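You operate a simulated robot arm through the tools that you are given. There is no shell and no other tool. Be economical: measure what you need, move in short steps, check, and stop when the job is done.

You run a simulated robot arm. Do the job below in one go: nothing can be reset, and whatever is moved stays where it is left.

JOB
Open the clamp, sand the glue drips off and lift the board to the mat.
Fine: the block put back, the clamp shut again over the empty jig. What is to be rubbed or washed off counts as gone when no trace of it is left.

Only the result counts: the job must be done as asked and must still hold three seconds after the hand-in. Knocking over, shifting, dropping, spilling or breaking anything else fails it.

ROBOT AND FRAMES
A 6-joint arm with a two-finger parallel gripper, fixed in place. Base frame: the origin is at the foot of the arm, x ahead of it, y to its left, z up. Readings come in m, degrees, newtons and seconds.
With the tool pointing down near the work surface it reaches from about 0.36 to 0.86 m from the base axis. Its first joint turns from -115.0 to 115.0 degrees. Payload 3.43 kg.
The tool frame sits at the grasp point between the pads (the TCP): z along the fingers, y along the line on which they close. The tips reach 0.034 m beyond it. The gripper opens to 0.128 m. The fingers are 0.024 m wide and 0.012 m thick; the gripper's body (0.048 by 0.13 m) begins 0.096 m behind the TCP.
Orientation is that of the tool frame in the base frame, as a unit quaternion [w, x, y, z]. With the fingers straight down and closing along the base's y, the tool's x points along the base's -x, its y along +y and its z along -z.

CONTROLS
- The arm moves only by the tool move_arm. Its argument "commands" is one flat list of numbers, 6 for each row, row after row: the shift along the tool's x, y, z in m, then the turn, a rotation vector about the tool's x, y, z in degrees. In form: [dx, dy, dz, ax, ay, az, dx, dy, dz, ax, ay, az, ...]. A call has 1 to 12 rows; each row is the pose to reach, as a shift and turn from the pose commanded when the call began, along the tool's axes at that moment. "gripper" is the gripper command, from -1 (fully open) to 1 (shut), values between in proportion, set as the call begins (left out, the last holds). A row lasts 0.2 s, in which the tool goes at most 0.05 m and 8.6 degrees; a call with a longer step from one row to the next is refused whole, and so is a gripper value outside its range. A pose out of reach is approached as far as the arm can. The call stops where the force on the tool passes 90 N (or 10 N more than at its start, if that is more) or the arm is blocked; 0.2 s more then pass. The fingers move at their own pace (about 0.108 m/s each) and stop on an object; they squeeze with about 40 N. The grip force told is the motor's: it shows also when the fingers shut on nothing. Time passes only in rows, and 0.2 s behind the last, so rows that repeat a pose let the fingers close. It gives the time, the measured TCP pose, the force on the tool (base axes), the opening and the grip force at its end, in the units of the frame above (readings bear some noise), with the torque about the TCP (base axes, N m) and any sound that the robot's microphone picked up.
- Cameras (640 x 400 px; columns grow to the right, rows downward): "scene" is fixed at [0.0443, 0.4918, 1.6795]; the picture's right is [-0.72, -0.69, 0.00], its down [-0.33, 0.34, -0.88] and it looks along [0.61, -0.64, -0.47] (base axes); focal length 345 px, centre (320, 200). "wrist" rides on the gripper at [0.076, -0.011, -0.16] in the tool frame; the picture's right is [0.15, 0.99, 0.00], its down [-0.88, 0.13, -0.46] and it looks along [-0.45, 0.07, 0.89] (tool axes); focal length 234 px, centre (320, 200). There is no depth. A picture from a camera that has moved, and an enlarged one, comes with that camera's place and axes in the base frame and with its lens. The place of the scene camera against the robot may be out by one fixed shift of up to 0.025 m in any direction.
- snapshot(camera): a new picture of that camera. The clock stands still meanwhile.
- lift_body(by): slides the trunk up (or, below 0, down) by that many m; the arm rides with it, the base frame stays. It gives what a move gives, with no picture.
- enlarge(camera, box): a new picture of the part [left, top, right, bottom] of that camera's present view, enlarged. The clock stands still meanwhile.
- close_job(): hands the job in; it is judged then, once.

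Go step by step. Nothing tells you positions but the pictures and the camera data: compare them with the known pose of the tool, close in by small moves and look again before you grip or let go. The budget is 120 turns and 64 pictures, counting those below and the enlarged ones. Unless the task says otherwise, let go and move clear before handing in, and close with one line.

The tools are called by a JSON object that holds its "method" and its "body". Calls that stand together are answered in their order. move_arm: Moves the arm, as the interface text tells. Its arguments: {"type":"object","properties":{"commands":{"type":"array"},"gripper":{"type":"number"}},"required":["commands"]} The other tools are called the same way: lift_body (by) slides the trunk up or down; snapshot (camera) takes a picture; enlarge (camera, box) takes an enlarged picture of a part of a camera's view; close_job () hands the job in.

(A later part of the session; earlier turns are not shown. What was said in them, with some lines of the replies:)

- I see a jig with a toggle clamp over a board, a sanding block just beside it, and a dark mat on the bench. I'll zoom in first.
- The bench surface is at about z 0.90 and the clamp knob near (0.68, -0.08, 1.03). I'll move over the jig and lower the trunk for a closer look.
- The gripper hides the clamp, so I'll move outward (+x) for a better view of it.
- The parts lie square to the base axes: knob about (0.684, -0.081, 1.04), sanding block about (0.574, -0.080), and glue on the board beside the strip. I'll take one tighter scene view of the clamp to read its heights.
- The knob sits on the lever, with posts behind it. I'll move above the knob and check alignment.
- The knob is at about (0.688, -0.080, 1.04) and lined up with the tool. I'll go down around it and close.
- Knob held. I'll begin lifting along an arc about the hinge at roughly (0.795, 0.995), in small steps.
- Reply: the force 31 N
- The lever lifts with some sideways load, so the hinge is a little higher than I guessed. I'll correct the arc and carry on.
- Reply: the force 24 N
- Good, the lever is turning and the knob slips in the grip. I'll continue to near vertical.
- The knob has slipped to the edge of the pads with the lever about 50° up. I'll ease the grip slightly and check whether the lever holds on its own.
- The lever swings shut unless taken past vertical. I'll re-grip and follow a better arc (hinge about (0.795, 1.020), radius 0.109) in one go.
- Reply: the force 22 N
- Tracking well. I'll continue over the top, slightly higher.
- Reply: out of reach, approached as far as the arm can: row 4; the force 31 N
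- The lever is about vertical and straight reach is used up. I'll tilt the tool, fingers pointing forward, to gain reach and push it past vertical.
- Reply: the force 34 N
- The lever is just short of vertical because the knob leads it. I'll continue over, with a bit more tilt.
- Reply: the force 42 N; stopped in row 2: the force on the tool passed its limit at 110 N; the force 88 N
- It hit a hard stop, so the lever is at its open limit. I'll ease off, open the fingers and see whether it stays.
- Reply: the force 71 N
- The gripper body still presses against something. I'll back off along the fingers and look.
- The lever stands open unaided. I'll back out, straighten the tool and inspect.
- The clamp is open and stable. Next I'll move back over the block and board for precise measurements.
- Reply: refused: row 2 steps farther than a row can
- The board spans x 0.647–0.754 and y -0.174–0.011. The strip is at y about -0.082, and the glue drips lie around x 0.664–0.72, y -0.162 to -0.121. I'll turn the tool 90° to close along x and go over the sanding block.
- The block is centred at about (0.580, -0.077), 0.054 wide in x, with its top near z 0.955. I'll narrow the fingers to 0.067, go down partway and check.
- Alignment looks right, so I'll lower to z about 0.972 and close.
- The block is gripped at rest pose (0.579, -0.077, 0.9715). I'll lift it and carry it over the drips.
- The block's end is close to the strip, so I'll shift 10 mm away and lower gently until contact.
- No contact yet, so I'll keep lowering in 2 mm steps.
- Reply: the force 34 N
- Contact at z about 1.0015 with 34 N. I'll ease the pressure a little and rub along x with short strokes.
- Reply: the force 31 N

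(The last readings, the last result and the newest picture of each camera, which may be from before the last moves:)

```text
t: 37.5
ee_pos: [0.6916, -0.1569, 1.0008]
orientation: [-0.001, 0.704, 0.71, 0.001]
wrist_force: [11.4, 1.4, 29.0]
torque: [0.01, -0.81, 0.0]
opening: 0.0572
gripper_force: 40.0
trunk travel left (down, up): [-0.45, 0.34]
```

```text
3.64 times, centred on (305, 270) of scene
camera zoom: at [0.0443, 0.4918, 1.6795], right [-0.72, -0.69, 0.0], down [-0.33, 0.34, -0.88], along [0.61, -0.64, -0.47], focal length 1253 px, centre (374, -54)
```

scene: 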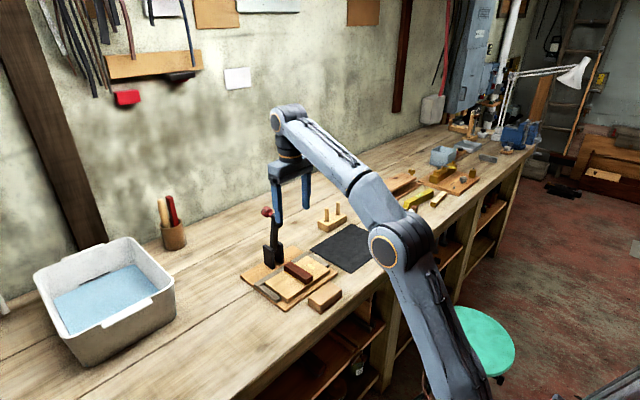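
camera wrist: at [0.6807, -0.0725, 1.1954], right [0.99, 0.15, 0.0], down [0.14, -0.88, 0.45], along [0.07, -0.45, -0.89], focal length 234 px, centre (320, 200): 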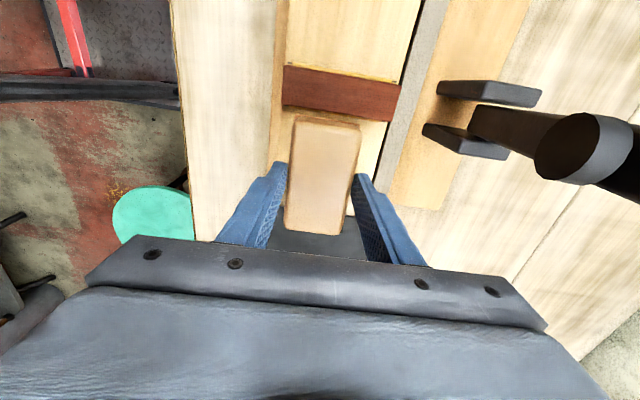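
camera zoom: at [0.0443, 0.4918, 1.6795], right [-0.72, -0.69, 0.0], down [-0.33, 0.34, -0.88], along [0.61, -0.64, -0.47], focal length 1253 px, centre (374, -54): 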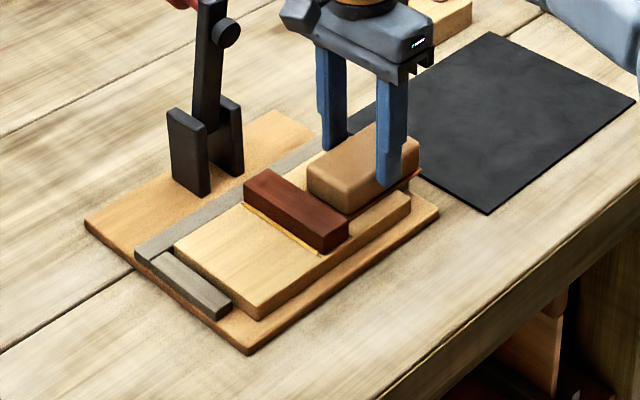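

Board and jig stay put. One more round of wider strokes, then lift to look.

{"method": "move_arm", "body": {"commands": [0, 0.015, 0, 0, 0, 0, 0, 0.03, 0, 0, 0, 0, 0, 0.015, 0, 0, 0, 0, 0, 0, 0, 0, 0, 0, 0, -0.015, 0, 0, 0, 0, 0, -0.028, 0, 0, 0, 0, 0, -0.012, 0, 0, 0, 0, 0, 0.005, 0, 0, 0, 0, 0, 0.02, 0, 0, 0, 0, 0, 0.03, 0, 0, 0, 0, 0, 0.015, 0, 0, 0, 0, 0, 0, 0, 0, 0, 0]}}

{"method": "move_arm", "body": {"commands": [0, 0, -0.02, 0, 0, 0, 0, 0, -0.05, 0, 0, 0, 0, -0.03, -0.08, 0, 0, 0, 0.02, -0.07, -0.08, 0, 0, 0, 0.05, -0.1, -0.08, 0, 0, 0, 0.082, -0.111, -0.08, 0, 0, 0, 0.082, -0.111, -0.08, 0, 0, 0]}}

{"method": "enlarge", "body": {"camera": "scene", "box": [265, 235, 345, 305]}}

{"method": "snapshot", "body": {"camera": "wrist"}}

```text
t: 40.1
ee_pos: [0.6917, -0.1572, 0.9989]
orientation: [-0.001, 0.705, 0.709, -0.001]
wrist_force: [4.0, 1.2, 13.7]
torque: [-0.08, -0.4, 0.07]
opening: 0.0571
gripper_force: 39.7
trunk travel left (down, up): [-0.45, 0.34]
```

```text
t: 41.7
ee_pos: [0.5788, -0.0776, 1.0798]
orientation: [-0.002, 0.704, 0.71, -0.001]
wrist_force: [-0.4, -0.1, -1.6]
torque: [0.03, 0.0, 0.0]
opening: 0.0569
gripper_force: 40.4
trunk travel left (down, up): [-0.45, 0.34]
```

```text
5.71 times, centred on (305, 270) of scene
camera zoom: at [0.0443, 0.4918, 1.6795], right [-0.72, -0.69, 0.0], down [-0.33, 0.34, -0.88], along [0.61, -0.64, -0.47], focal length 1969 px, centre (406, -200)
```

zoom: 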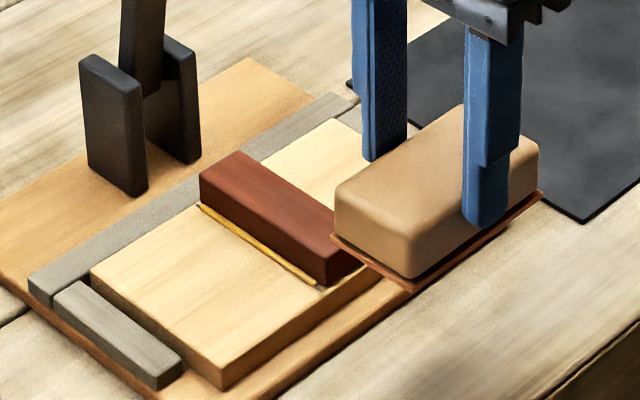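

```text
26 pictures are left
camera wrist: at [0.5681, -0.0019, 1.24], right [0.99, 0.15, 0.0], down [0.14, -0.88, 0.45], along [0.07, -0.45, -0.89], focal length 234 px, centre (320, 200)
```

wrist: 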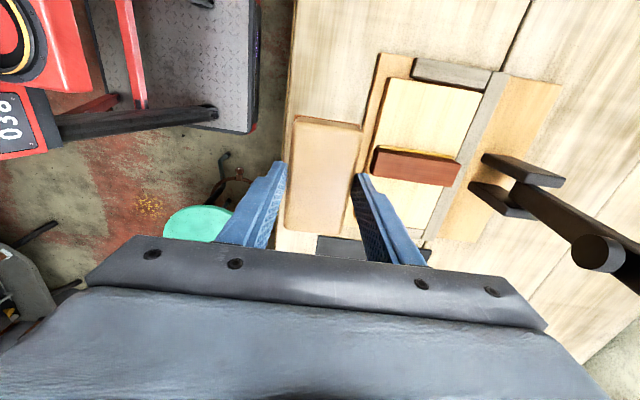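

The block hides the drip area, so I'll move it aside to see the board.

{"method": "move_arm", "body": {"commands": [0.04, 0, 0, 0, 0, 0, 0.08, 0, 0, 0, 0, 0, 0.12, 0, 0, 0, 0, 0, 0.15, 0, 0, 0, 0, 0, 0.15, 0, 0, 0, 0, 0]}}

{"method": "enlarge", "body": {"camera": "scene", "box": [285, 235, 345, 290]}}

{"method": "enlarge", "body": {"camera": "wrist", "box": [360, 120, 500, 270]}}

```text
t: 42.9
ee_pos: [0.5784, 0.0734, 1.0802]
orientation: [-0.001, 0.705, 0.71, 0.0]
wrist_force: [-0.5, -0.8, -1.1]
torque: [0.01, 0.04, -0.03]
opening: 0.0573
gripper_force: 39.7
trunk travel left (down, up): [-0.45, 0.34]
```

```text
7.27 times, centred on (315, 262) of scene
camera zoom: at [0.0443, 0.4918, 1.6795], right [-0.72, -0.69, 0.0], down [-0.33, 0.34, -0.88], along [0.61, -0.64, -0.47], focal length 2506 px, centre (356, -254)
```

zoom: 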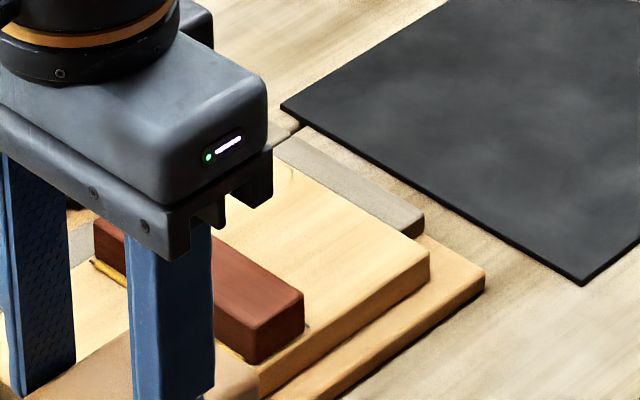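

```text
2.67 times, centred on (430, 195) of wrist
camera zoom: at [0.5673, 0.1489, 1.2406], right [0.99, 0.15, 0.0], down [0.14, -0.88, 0.45], along [0.07, -0.45, -0.89], focal length 624 px, centre (27, 213)
```

zoom: 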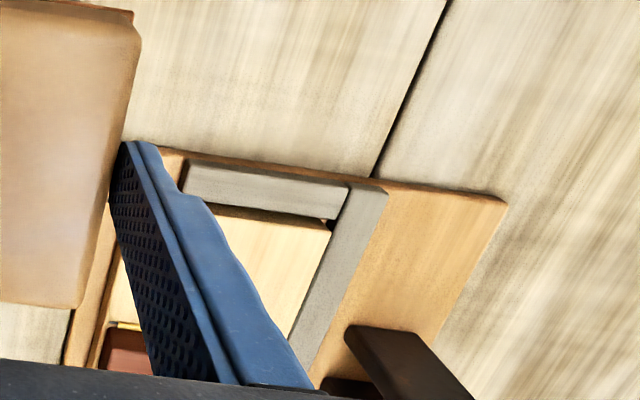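

The drips look gone, but I want one clear view of the whole area before parting with the block.

{"method": "move_arm", "body": {"commands": [-0.03, -0.03, -0.02, 0, 0, 0, -0.06, -0.06, -0.04, 0, 0, 0, -0.09, -0.09, -0.05, 0, 0, 0, -0.11, -0.12, -0.05, 0, 0, 0, -0.11, -0.12, -0.05, 0, 0, 0]}}

{"method": "enlarge", "body": {"camera": "wrist", "box": [400, 80, 560, 250]}}

{"method": "enlarge", "body": {"camera": "scene", "box": [275, 240, 335, 295]}}

```text
t: 44.1
ee_pos: [0.4597, -0.0375, 1.1307]
orientation: [-0.002, 0.704, 0.71, 0.0]
wrist_force: [-0.5, -0.2, -1.2]
torque: [-0.02, 0.02, 0.0]
opening: 0.0575
gripper_force: 40.1
trunk travel left (down, up): [-0.45, 0.34]
```

```text
2.35 times, centred on (480, 165) of wrist
camera zoom: at [0.4485, 0.0368, 1.2907], right [0.99, 0.15, 0.0], down [0.14, -0.88, 0.45], along [0.07, -0.45, -0.89], focal length 551 px, centre (-56, 282)
```

zoom: 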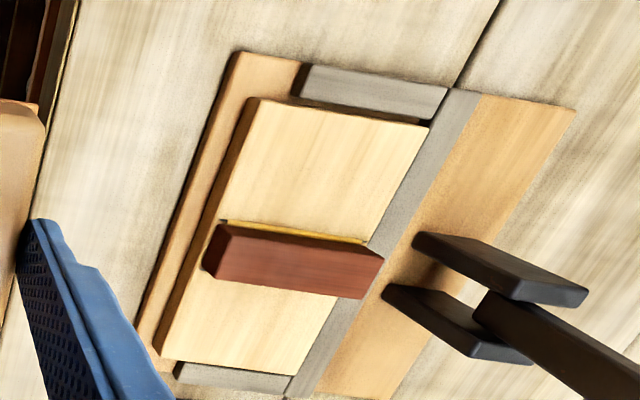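

```text
7.27 times, centred on (305, 268) of scene
camera zoom: at [0.0443, 0.4918, 1.6795], right [-0.72, -0.69, 0.0], down [-0.33, 0.34, -0.88], along [0.61, -0.64, -0.47], focal length 2506 px, centre (429, -291)
```

zoom: 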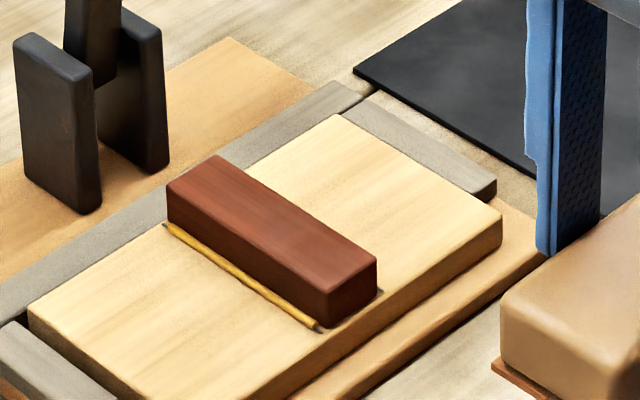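

All drips are gone and the board is clean. The thin glue line at the strip's joint belongs to the joint. Now I'll put the block back where it was.

{"method": "move_arm", "body": {"commands": [-0.013, 0.04, 0, 0, 0, 0, -0.026, 0.08, 0, 0, 0, 0, -0.0395, 0.1196, 0, 0, 0, 0, -0.0395, 0.1196, 0.04, 0, 0, 0, -0.0395, 0.1196, 0.08, 0, 0, 0, -0.0395, 0.1196, 0.12, 0, 0, 0, -0.0395, 0.1196, 0.145, 0, 0, 0, -0.0395, 0.1196, 0.155, 0, 0, 0, -0.0395, 0.1196, 0.1585, 0, 0, 0, -0.0395, 0.1196, 0.1585, 0, 0, 0]}}

{"method": "enlarge", "body": {"camera": "scene", "box": [240, 205, 380, 325]}}

```text
t: 46.3
ee_pos: [0.5783, -0.0756, 0.9705]
orientation: [-0.002, 0.705, 0.709, -0.001]
wrist_force: [0.0, 0.3, -1.0]
torque: [0.02, -0.01, 0.02]
opening: 0.0572
gripper_force: 39.7
trunk travel left (down, up): [-0.45, 0.34]
```

```text
3.33 times, centred on (310, 265) of scene
camera zoom: at [0.0443, 0.4918, 1.6795], right [-0.72, -0.69, 0.0], down [-0.33, 0.34, -0.88], along [0.61, -0.64, -0.47], focal length 1149 px, centre (353, -17)
```

zoom: 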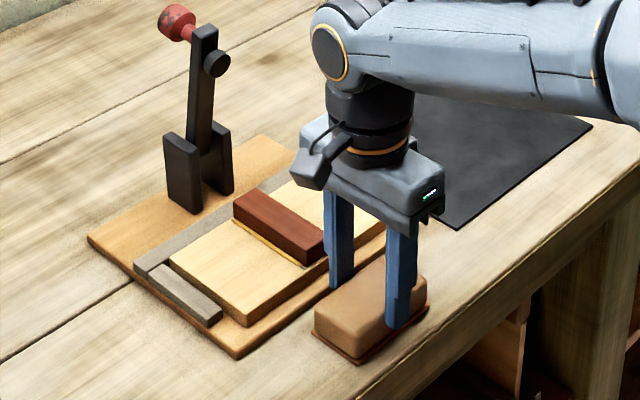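

Almost touching. I'll lower 2 mm more to find contact.

{"method": "move_arm", "body": {"commands": [0, 0, 0.001, 0, 0, 0, 0, 0, 0.002, 0, 0, 0, 0, 0, 0.0025, 0, 0, 0]}}

```text
t: 47.1
ee_pos: [0.5788, -0.0762, 0.9702]
orientation: [-0.001, 0.704, 0.71, 0.001]
wrist_force: [-1.6, -0.3, 4.7]
torque: [-0.31, -0.12, -0.05]
opening: 0.0571
gripper_force: 39.8
trunk travel left (down, up): [-0.45, 0.34]
```

It's touching. I'll release with a small opening and rise.

{"method": "move_arm", "body": {"commands": [0, 0, -0.001, 0, 0, 0, 0, 0, -0.001, 0, 0, 0, 0, 0, -0.03, 0, 0, 0, 0, 0, -0.07, 0, 0, 0, 0, 0, -0.11, 0, 0, 0, 0, 0, -0.15, 0, 0, 0, 0, 0, -0.15, 0, 0, 0], "gripper": -0.05}}

{"method": "move_arm", "body": {"commands": [0, 0.01, 0, 0, 0, -8.5, 0, 0.02, 0, 0, 0, -17, 0, 0.03, 0, 0, 0, -25.5, 0, 0.04, 0, 0, 0, -34, 0, 0.05, 0, 0, 0, -42.5, 0, 0.06, 0, 0, 0, -51, -0.002, 0.07, 0, 0, 0, -59.5, -0.003, 0.08, 0, 0, 0, -68, -0.005, 0.09, 0, 0, 0, -76.5, -0.005, 0.1, 0, 0, 0, -85, -0.005, 0.11, 0, 0, 0, -90, -0.005, 0.11, 0, 0, 0, -90]}}

{"method": "snapshot", "body": {"camera": "wrist"}}

```text
t: 48.7
ee_pos: [0.5784, -0.0763, 1.119]
orientation: [-0.002, 0.705, 0.709, -0.002]
wrist_force: [-0.2, -0.3, 0.5]
torque: [0.01, 0.01, 0.02]
opening: 0.0671
gripper_force: 0.0
trunk travel left (down, up): [-0.45, 0.34]
```

```text
t: 51.3
ee_pos: [0.6891, -0.0809, 1.1196]
orientation: [-0.002, -0.004, 1.0, 0.0]
wrist_force: [-0.3, 0.1, -0.7]
torque: [0.0, -0.03, 0.0]
opening: 0.0674
gripper_force: 0.1
trunk travel left (down, up): [-0.45, 0.34]
```

```text
20 pictures are left
camera wrist: at [0.6139, -0.0931, 1.2787], right [-0.15, 0.99, 0.0], down [0.88, 0.14, 0.45], along [0.45, 0.07, -0.89], focal length 234 px, centre (320, 200)
```

wrist: 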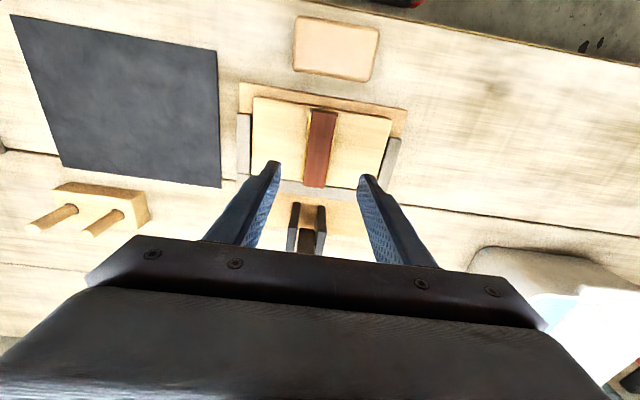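

The strip is at about (0.695, -0.080) and the tool is well placed. I'll lower over it, slowly at the end.

{"method": "move_arm", "body": {"commands": [-0.002, 0.001, 0.04, 0, 0, 0, -0.002, 0.001, 0.08, 0, 0, 0, -0.002, 0.001, 0.11, 0, 0, 0, -0.002, 0.001, 0.12, 0, 0, 0, -0.002, 0.001, 0.125, 0, 0, 0, -0.002, 0.001, 0.125, 0, 0, 0]}}

{"method": "enlarge", "body": {"camera": "scene", "box": [240, 205, 350, 315]}}

```text
t: 52.7
ee_pos: [0.6912, -0.0785, 0.9934]
orientation: [-0.003, -0.002, 1.0, 0.001]
wrist_force: [0.1, 0.3, -0.8]
torque: [-0.01, -0.05, -0.02]
opening: 0.0675
gripper_force: 0.0
trunk travel left (down, up): [-0.45, 0.34]
```

```text
3.64 times, centred on (295, 260) of scene
camera zoom: at [0.0443, 0.4918, 1.6795], right [-0.72, -0.69, 0.0], down [-0.33, 0.34, -0.88], along [0.61, -0.64, -0.47], focal length 1253 px, centre (411, -18)
```

zoom: 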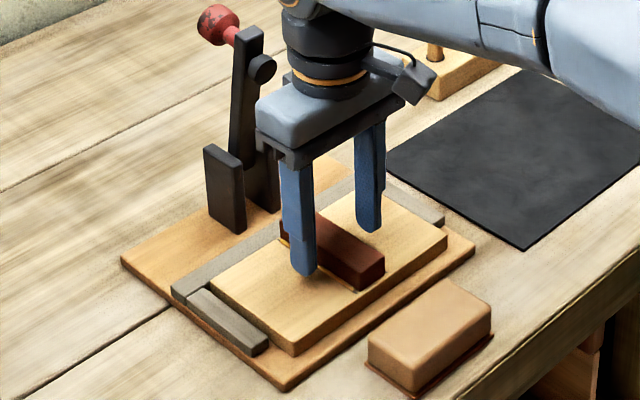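

{"method": "move_arm", "body": {"commands": [0, 0, 0.003, 0, 0, 0, 0, 0, 0.003, 0, 0, 0]}}

{"method": "move_arm", "body": {"commands": [0, 0, 0, 0, 0, 0, 0, 0, 0, 0, 0, 0, 0, 0, 0, 0, 0, 0], "gripper": 1}}

{"method": "move_arm", "body": {"commands": [0, 0, -0.005, 0, 0, 0, 0, 0, -0.012, 0, 0, 0, 0, 0, -0.02, 0, 0, 0, 0, 0, -0.03, 0, 0, 0, 0, 0, -0.03, 0, 0, 0]}}

{"method": "enlarge", "body": {"camera": "scene", "box": [240, 205, 350, 315]}}

```text
t: 53.3
ee_pos: [0.6909, -0.0793, 0.9896]
orientation: [-0.001, -0.003, 1.0, 0.0]
wrist_force: [0.8, -0.5, -0.1]
torque: [0.03, -0.03, 0.0]
opening: 0.0672
gripper_force: 0.1
trunk travel left (down, up): [-0.45, 0.34]
```

```text
t: 54.1
ee_pos: [0.6915, -0.0802, 0.9911]
orientation: [-0.002, -0.004, 1.0, 0.0]
wrist_force: [-0.1, 0.3, 0.0]
torque: [0.0, -0.01, -0.07]
opening: 0.0307
gripper_force: 40.3
trunk travel left (down, up): [-0.45, 0.34]
```

```text
t: 55.3
ee_pos: [0.6909, -0.0778, 1.0198]
orientation: [-0.002, -0.003, 1.0, 0.001]
wrist_force: [0.2, -0.1, -1.9]
torque: [-0.01, 0.0, 0.0]
opening: 0.0308
gripper_force: 40.1
trunk travel left (down, up): [-0.45, 0.34]
```

```text
3.64 times, centred on (295, 260) of scene
camera zoom: at [0.0443, 0.4918, 1.6795], right [-0.72, -0.69, 0.0], down [-0.33, 0.34, -0.88], along [0.61, -0.64, -0.47], focal length 1253 px, centre (411, -18)
```

zoom: 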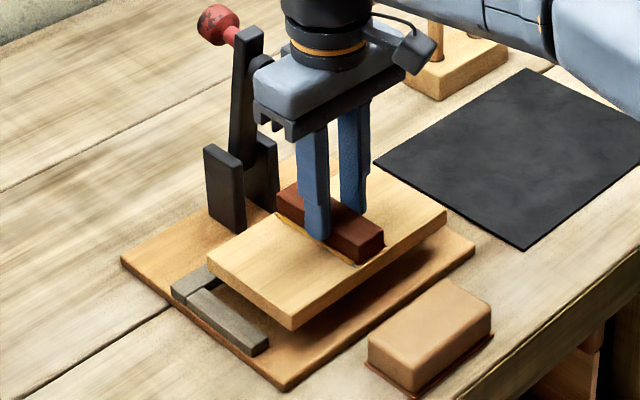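

The board is lifted and level. The mat spans x 0.60–0.797 and y -0.481 to -0.232. I'll carry the board to its centre.

{"method": "move_arm", "body": {"commands": [0, 0, -0.03, 0, 0, 0, 0, -0.03, -0.035, 0, 0, 0, 0, -0.07, -0.035, 0, 0, 0, 0, -0.11, -0.035, 0, 0, 0, 0, -0.15, -0.035, 0, 0, 0, 0, -0.19, -0.035, 0, 0, 0, 0, -0.23, -0.035, 0, 0, 0, 0, -0.26, -0.035, 0, 0, 0, 0, -0.277, -0.035, 0, 0, 0, 0, -0.277, -0.01, 0, 0, 0, 0, -0.277, 0.01, 0, 0, 0, 0, -0.277, 0.01, 0, 0, 0]}}

{"method": "enlarge", "body": {"camera": "scene", "box": [260, 175, 420, 305]}}

```text
t: 57.9
ee_pos: [0.6927, -0.3546, 1.0099]
orientation: [-0.002, -0.004, 1.0, 0.001]
wrist_force: [0.3, 0.3, -1.9]
torque: [-0.01, 0.01, -0.03]
opening: 0.031
gripper_force: 40.4
trunk travel left (down, up): [-0.45, 0.34]
```

```text
3.08 times, centred on (340, 240) of scene
camera zoom: at [0.0443, 0.4918, 1.6795], right [-0.72, -0.69, 0.0], down [-0.33, 0.34, -0.88], along [0.61, -0.64, -0.47], focal length 1060 px, centre (258, 77)
```

zoom: 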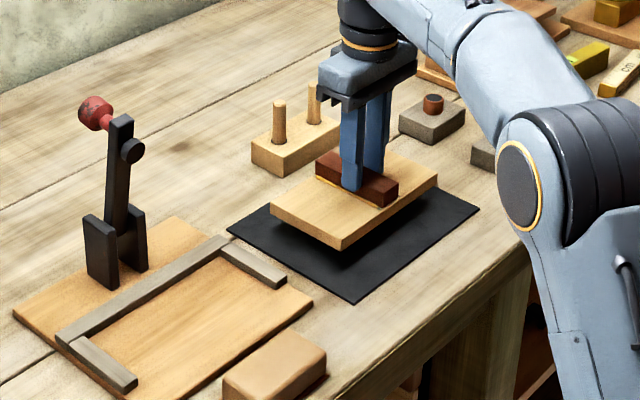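

Well over the mat. I'll lower in small steps until contact.

{"method": "move_arm", "body": {"commands": [0, 0, 0.01, 0, 0, 0, 0, 0, 0.018, 0, 0, 0, 0, 0, 0.022, 0, 0, 0, 0, 0, 0.0245, 0, 0, 0, 0, 0, 0.0245, 0, 0, 0]}}

```text
t: 59.1
ee_pos: [0.6931, -0.357, 0.986]
orientation: [-0.001, -0.004, 1.0, 0.001]
wrist_force: [0.1, -0.5, -3.5]
torque: [-0.02, 0.0, 0.0]
opening: 0.0311
gripper_force: 39.8
trunk travel left (down, up): [-0.45, 0.34]
```

{"method": "move_arm", "body": {"commands": [0, 0, 0.0015, 0, 0, 0, 0, 0, 0.003, 0, 0, 0, 0, 0, 0.0045, 0, 0, 0, 0, 0, 0.0045, 0, 0, 0]}}

```text
t: 60.1
ee_pos: [0.6922, -0.356, 0.9827]
orientation: [0.0, -0.004, 1.0, 0.001]
wrist_force: [-1.2, 2.2, 10.3]
torque: [0.04, -0.04, 0.01]
opening: 0.0306
gripper_force: 40.0
trunk travel left (down, up): [-0.45, 0.34]
```

Contact. I'll release and rise.

{"method": "move_arm", "body": {"commands": [0, 0, -0.001, 0, 0, 0, 0, 0, -0.001, 0, 0, 0, 0, 0, -0.03, 0, 0, 0, 0, 0, -0.07, 0, 0, 0, 0, 0, -0.11, 0, 0, 0, 0, 0, -0.15, 0, 0, 0, 0, 0, -0.19, 0, 0, 0, 0, 0, -0.22, 0, 0, 0, 0, 0, -0.22, 0, 0, 0], "gripper": -0.05}}

{"method": "snapshot", "body": {"camera": "scene"}}

```text
t: 62.1
ee_pos: [0.6743, -0.3446, 1.182]
orientation: [0.0, -0.003, 1.0, 0.001]
wrist_force: [0.3, 0.1, -0.7]
torque: [-0.02, 0.01, -0.04]
opening: 0.0672
gripper_force: 0.1
out of reach, approached as far as the arm can: row 7, 8, 9
trunk travel left (down, up): [-0.45, 0.34]
```

```text
16 pictures are left
```

scene: 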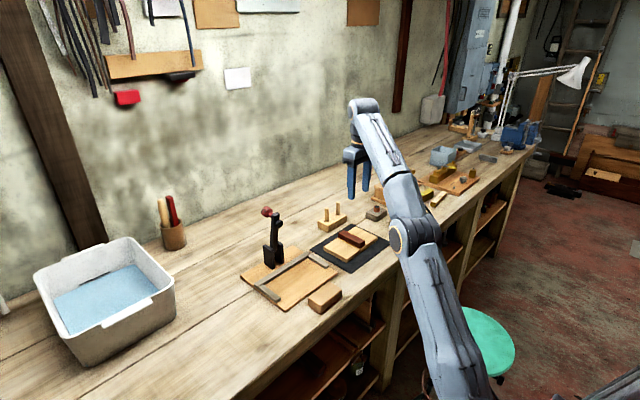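

The board rests on the mat. The knob is now at about (0.835, -0.08, 1.13), so I'll go back to the spot in front of the lever to pull it shut the way it came.

{"method": "move_arm", "body": {"commands": [0.0, 0.04, 0.01, 0, 0, 0, 0, 0.08, 0.02, 0, 0, 0, 0, 0.12, 0.02, 0, 0, 0, 0, 0.16, 0.02, 0, 0, 0, 0, 0.2, 0.02, 0, 0, 0, 0, 0.24, 0.02, 0, 0, 0, 0, 0.265, 0.01, 0, 0, 0, 0, 0.265, 0.01, 0, 0, 0]}}

```text
t: 63.9
ee_pos: [0.6717, -0.08, 1.1723]
orientation: [-0.002, -0.004, 1.0, 0.001]
wrist_force: [0.2, -0.6, -0.5]
torque: [0.01, 0.0, 0.0]
opening: 0.067
gripper_force: 0.1
trunk travel left (down, up): [-0.45, 0.34]
```

{"method": "move_arm", "body": {"commands": [0, 0, -0.01, 0, -8, 0, -0.005, 0, -0.02, 0, -16, 0, -0.01, 0, -0.028, 0, -24, 0, -0.015, 0, -0.028, 0, -32, 0, -0.02, 0, -0.028, 0, -40, 0, -0.025, 0, -0.028, 0, -48, 0, -0.03, 0, -0.028, 0, -56, 0, -0.04, 0, -0.028, 0, -61, 0, -0.04, 0, -0.028, 0, -61, 0]}}

{"method": "snapshot", "body": {"camera": "wrist"}}

```text
t: 65.9
ee_pos: [0.7113, -0.0799, 1.2003]
orientation: [0.507, -0.003, 0.862, 0.002]
wrist_force: [0.3, -0.7, 0.0]
torque: [0.02, -0.01, 0.04]
opening: 0.0673
gripper_force: 0.0
trunk travel left (down, up): [-0.45, 0.34]
```

```text
15 pictures are left
camera wrist: at [0.5353, -0.0929, 1.2114], right [-0.08, 0.99, -0.13], down [0.03, 0.13, 0.99], along [1.0, 0.07, -0.04], focal length 234 px, centre (320, 200)
```

wrist: 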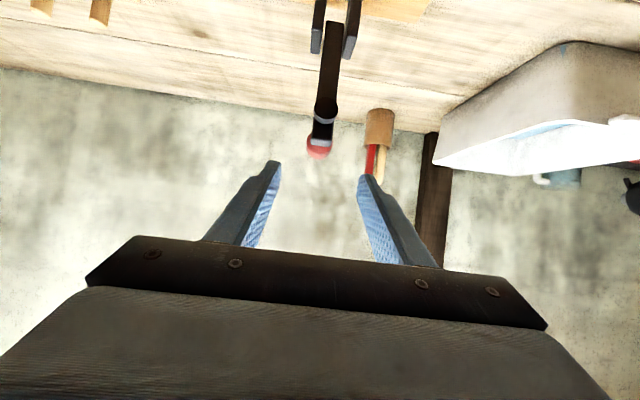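

The knob is confirmed at (0.835, -0.080, 1.132), right on the finger axis. I'll advance and grip.

{"method": "move_arm", "body": {"commands": [0, 0, 0.04, 0, 0, 0, 0, 0, 0.08, 0, 0, 0, 0, 0, 0.12, 0, 0, 0, 0, 0, 0.14, 0, 0, 0, 0, 0, 0.14, 0, 0, 0]}}

{"method": "move_arm", "body": {"commands": [0, 0, 0, 0, 0, 0, 0, 0, 0, 0, 0, 0, 0, 0, 0, 0, 0, 0], "gripper": 1}}

{"method": "enlarge", "body": {"camera": "scene", "box": [220, 175, 370, 315]}}

```text
t: 67.1
ee_pos: [0.8351, -0.0791, 1.1328]
orientation: [0.507, -0.002, 0.862, 0.002]
wrist_force: [-0.1, 0.5, 0.3]
torque: [-0.01, -0.02, 0.0]
opening: 0.0674
gripper_force: 0.0
trunk travel left (down, up): [-0.45, 0.34]
```

```text
t: 67.9
ee_pos: [0.8357, -0.0793, 1.1319]
orientation: [0.507, -0.001, 0.862, 0.002]
wrist_force: [1.1, -17.8, -1.0]
torque: [-0.15, -0.04, -0.04]
opening: 0.0331
gripper_force: 44.9
trunk travel left (down, up): [-0.45, 0.34]
```

```text
2.86 times, centred on (295, 245) of scene
camera zoom: at [0.0443, 0.4918, 1.6795], right [-0.72, -0.69, 0.0], down [-0.33, 0.34, -0.88], along [0.61, -0.64, -0.47], focal length 984 px, centre (391, 71)
```

zoom: 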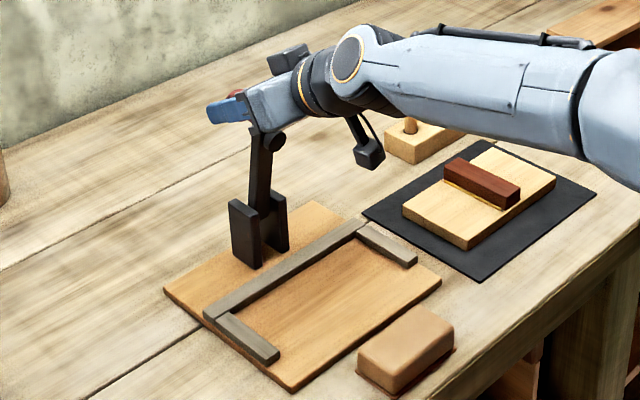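

The knob is gripped. I'll pull it back along the reverse arc, keeping the tool tilt.

{"method": "move_arm", "body": {"commands": [0.002, 0, -0.0075, 0, 0, 0, 0.0045, 0, -0.0153, 0, 0, 0, 0.0107, 0, -0.0295, 0, 0, 0, 0.0188, 0, -0.0433, 0, 0, 0, 0.0283, 0, -0.0552, 0, 0, 0]}}

{"method": "enlarge", "body": {"camera": "scene", "box": [220, 175, 370, 315]}}

```text
t: 69.1
ee_pos: [0.7746, -0.0808, 1.1302]
orientation: [0.505, -0.002, 0.863, 0.004]
wrist_force: [13.5, -25.9, -23.8]
torque: [-0.1, -0.88, -0.16]
opening: 0.0335
gripper_force: 45.0
trunk travel left (down, up): [-0.45, 0.34]
```

```text
2.86 times, centred on (295, 245) of scene
camera zoom: at [0.0443, 0.4918, 1.6795], right [-0.72, -0.69, 0.0], down [-0.33, 0.34, -0.88], along [0.61, -0.64, -0.47], focal length 984 px, centre (391, 71)
```

zoom: 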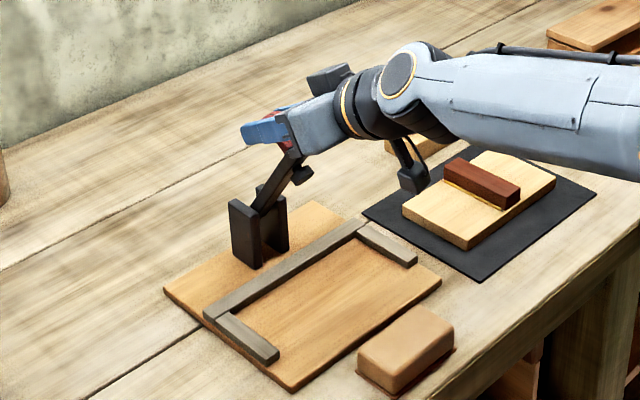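

Working. The radius is slightly smaller than planned, so I'll adjust and continue down.

{"method": "move_arm", "body": {"commands": [0.0166, -0.001, -0.008, 0, 0, 0, 0.0291, -0.001, -0.0162, 0, 0, 0, 0.0421, -0.001, -0.0232, 0, 0, 0, 0.0563, -0.001, -0.0279, 0, 0, 0, 0.0709, -0.001, -0.0308, 0, 0, 0]}}

{"method": "enlarge", "body": {"camera": "scene", "box": [220, 175, 370, 315]}}

```text
t: 70.3
ee_pos: [0.7098, -0.0804, 1.0882]
orientation: [0.506, -0.002, 0.862, 0.004]
wrist_force: [-0.6, -9.1, 10.9]
torque: [-0.05, -1.3, -0.03]
opening: 0.0332
gripper_force: 44.7
trunk travel left (down, up): [-0.45, 0.34]
```

```text
2.86 times, centred on (295, 245) of scene
camera zoom: at [0.0443, 0.4918, 1.6795], right [-0.72, -0.69, 0.0], down [-0.33, 0.34, -0.88], along [0.61, -0.64, -0.47], focal length 984 px, centre (391, 71)
```

zoom: 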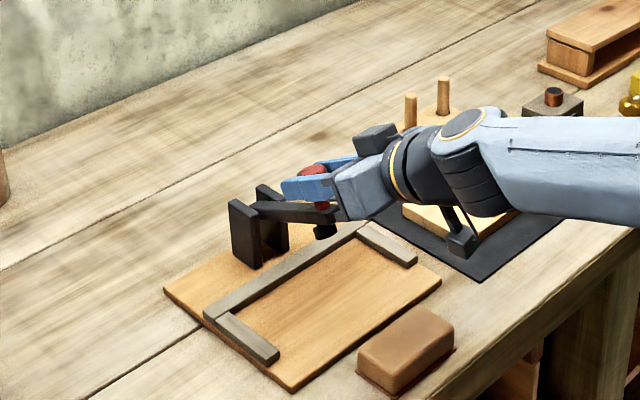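

{"method": "move_arm", "body": {"commands": [0.0153, 0, -0.0007, 0, 0, 0, 0.0304, 0, 0.0008, 0, 0, 0, 0.042, 0, 0.0027, 0, 0, 0, 0.0508, 0, 0.0053, 0, 0, 0]}}

{"method": "enlarge", "body": {"camera": "scene", "box": [220, 175, 370, 315]}}

```text
t: 71.3
ee_pos: [0.6895, -0.0806, 1.0387]
orientation: [0.506, -0.001, 0.863, 0.002]
wrist_force: [-17.6, -9.2, 7.5]
torque: [0.01, -0.81, 0.01]
opening: 0.0335
gripper_force: 44.9
trunk travel left (down, up): [-0.45, 0.34]
```

```text
2.86 times, centred on (295, 245) of scene
camera zoom: at [0.0443, 0.4918, 1.6795], right [-0.72, -0.69, 0.0], down [-0.33, 0.34, -0.88], along [0.61, -0.64, -0.47], focal length 984 px, centre (391, 71)
```

zoom: 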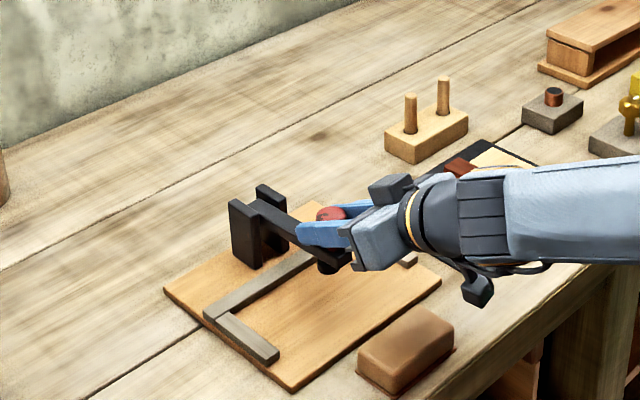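

Back at the original closed height. I'll continue gently to find where it stops with the empty jig.

{"method": "move_arm", "body": {"commands": [0.0035, 0, 0.002, 0, 0, 0, 0.007, 0, 0.0039, 0, 0, 0, 0.0105, 0, 0.0062, 0, 0, 0, 0.0135, 0, 0.0086, 0, 0, 0]}}

{"method": "enlarge", "body": {"camera": "scene", "box": [220, 175, 370, 315]}}

```text
t: 72.3
ee_pos: [0.6898, -0.0809, 1.028]
orientation: [0.509, -0.002, 0.861, 0.002]
wrist_force: [-23.9, -7.1, 31.4]
torque: [-0.08, 0.03, 0.03]
opening: 0.0335
gripper_force: 44.5
trunk travel left (down, up): [-0.45, 0.34]
```

```text
2.86 times, centred on (295, 245) of scene
camera zoom: at [0.0443, 0.4918, 1.6795], right [-0.72, -0.69, 0.0], down [-0.33, 0.34, -0.88], along [0.61, -0.64, -0.47], focal length 984 px, centre (391, 71)
```

zoom: 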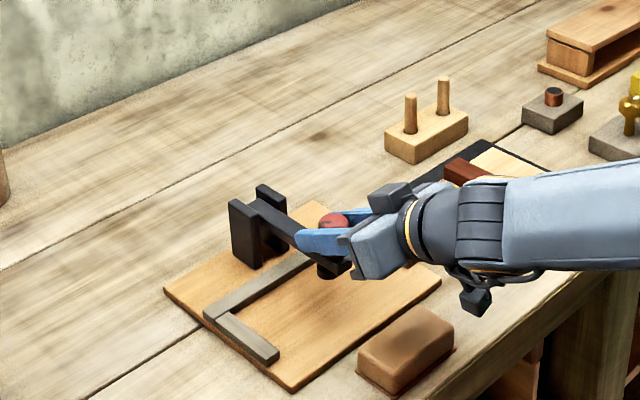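

There's resistance, so this is the closed stop. I'll release and back out.

{"method": "move_arm", "body": {"commands": [-0.002, 0, 0, 0, 0, 0, -0.002, 0, 0, 0, 0, 0, -0.002, 0, 0, 0, 0, 0], "gripper": -0.1}}

{"method": "move_arm", "body": {"commands": [0, 0, -0.03, 0, 0, 0, 0, 0, -0.07, 0, 0, 0, 0, 0, -0.11, 0, 0, 0, -0.04, 0, -0.12, 0, 0, 0, -0.08, 0, -0.12, 0, 0, 0, -0.12, 0, -0.12, 0, 0, 0, -0.12, 0, -0.12, 0, 0, 0]}}

{"method": "snapshot", "body": {"camera": "scene"}}

{"method": "enlarge", "body": {"camera": "scene", "box": [220, 195, 370, 315]}}

```text
t: 73.1
ee_pos: [0.6929, -0.0795, 1.0257]
orientation: [0.506, -0.002, 0.862, 0.003]
wrist_force: [0.4, 0.4, -0.7]
torque: [-0.01, -0.02, -0.03]
opening: 0.0705
gripper_force: 0.1
trunk travel left (down, up): [-0.45, 0.34]
```

```text
t: 74.7
ee_pos: [0.6481, -0.0792, 1.1903]
orientation: [0.506, -0.002, 0.862, 0.002]
wrist_force: [-0.5, 0.3, 0.3]
torque: [-0.03, 0.02, 0.0]
opening: 0.0705
gripper_force: 0.0
out of reach, approached as far as the arm can: row 3, 4
trunk travel left (down, up): [-0.45, 0.34]
```

```text
9 pictures are left
```

scene: 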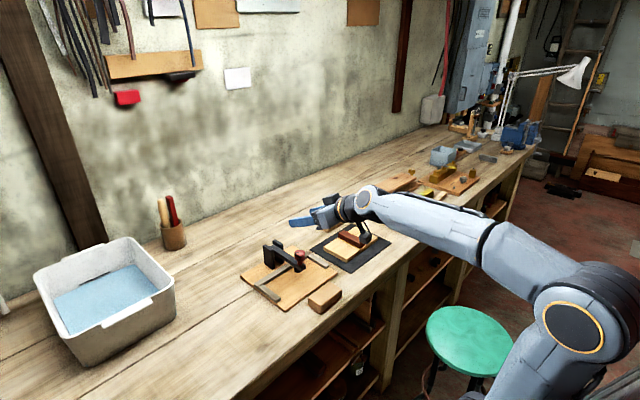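

```text
3.33 times, centred on (295, 255) of scene
camera zoom: at [0.0443, 0.4918, 1.6795], right [-0.72, -0.69, 0.0], down [-0.33, 0.34, -0.88], along [0.61, -0.64, -0.47], focal length 1149 px, centre (403, 17)
```

zoom: 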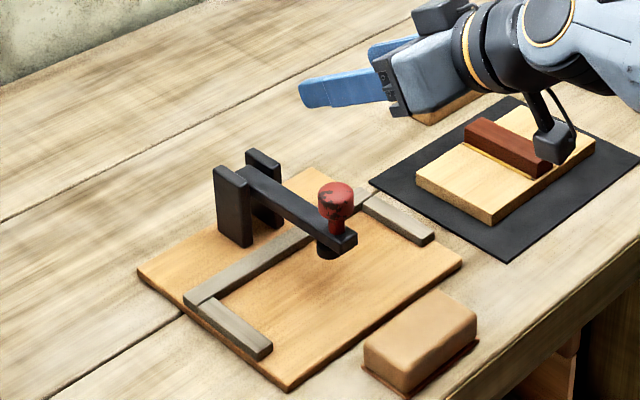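

The clamp is shut, the block is back and the board is on the mat. I'll straighten the tool clear of everything and take a final look.

{"method": "move_arm", "body": {"commands": [0, 0, 0, 0, 8.5, 0, 0, 0, 0, 0, 17, 0, 0, 0, 0, 0, 25.5, 0, 0, -0.03, 0, 0, 34, 0, 0, -0.07, 0, 0, 42.5, 0, 0, -0.11, 0, 0, 51, 0, 0, -0.15, 0, 0, 59.5, 0, 0, -0.19, 0, 0, 61, 0, 0, -0.21, 0, 0, 61, 0, 0, -0.21, 0, 0, 61, 0]}}

{"method": "enlarge", "body": {"camera": "wrist", "box": [180, 40, 460, 240]}}

{"method": "enlarge", "body": {"camera": "scene", "box": [220, 195, 400, 325]}}

```text
t: 76.9
ee_pos: [0.6481, -0.2898, 1.1883]
orientation: [-0.002, -0.004, 1.0, 0.001]
wrist_force: [-0.9, -0.4, 0.7]
torque: [-0.01, -0.01, 0.03]
opening: 0.0706
gripper_force: 0.1
trunk travel left (down, up): [-0.45, 0.34]
```

```text
2.00 times, centred on (320, 140) of wrist
camera zoom: at [0.5734, -0.3031, 1.3486], right [-0.15, 0.99, 0.0], down [0.88, 0.14, 0.45], along [0.45, 0.07, -0.89], focal length 468 px, centre (320, 320)
```

zoom: 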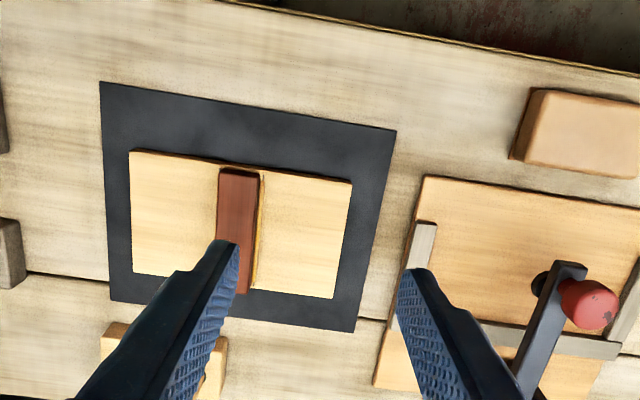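

```text
3.08 times, centred on (310, 260) of scene
camera zoom: at [0.0443, 0.4918, 1.6795], right [-0.72, -0.69, 0.0], down [-0.33, 0.34, -0.88], along [0.61, -0.64, -0.47], focal length 1060 px, centre (351, 15)
```

zoom: 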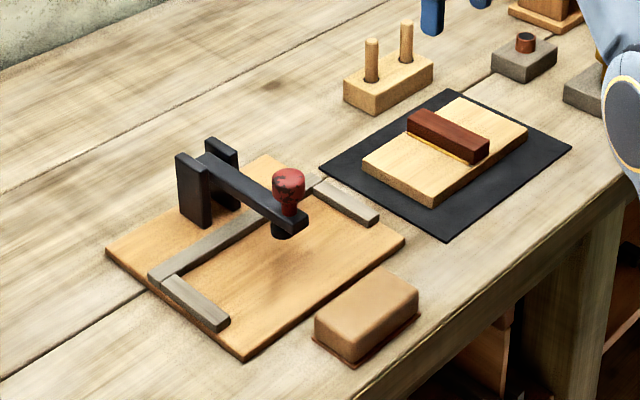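

The clean board lies wholly on the mat, the sanding block is back in place, the clamp is shut over the empty jig, and the gripper is clear. I'm handing in.

{"method": "close_job", "body": {}}

```text
The job is handed in.
```

The job is done and handed in: I opened the clamp, sanded off the glue drips and set the board on the mat. The block is back in its place and the clamp is shut over the empty jig; I left the thin glue line along the strip's joint, taking it as part of the joint rather than a drip.
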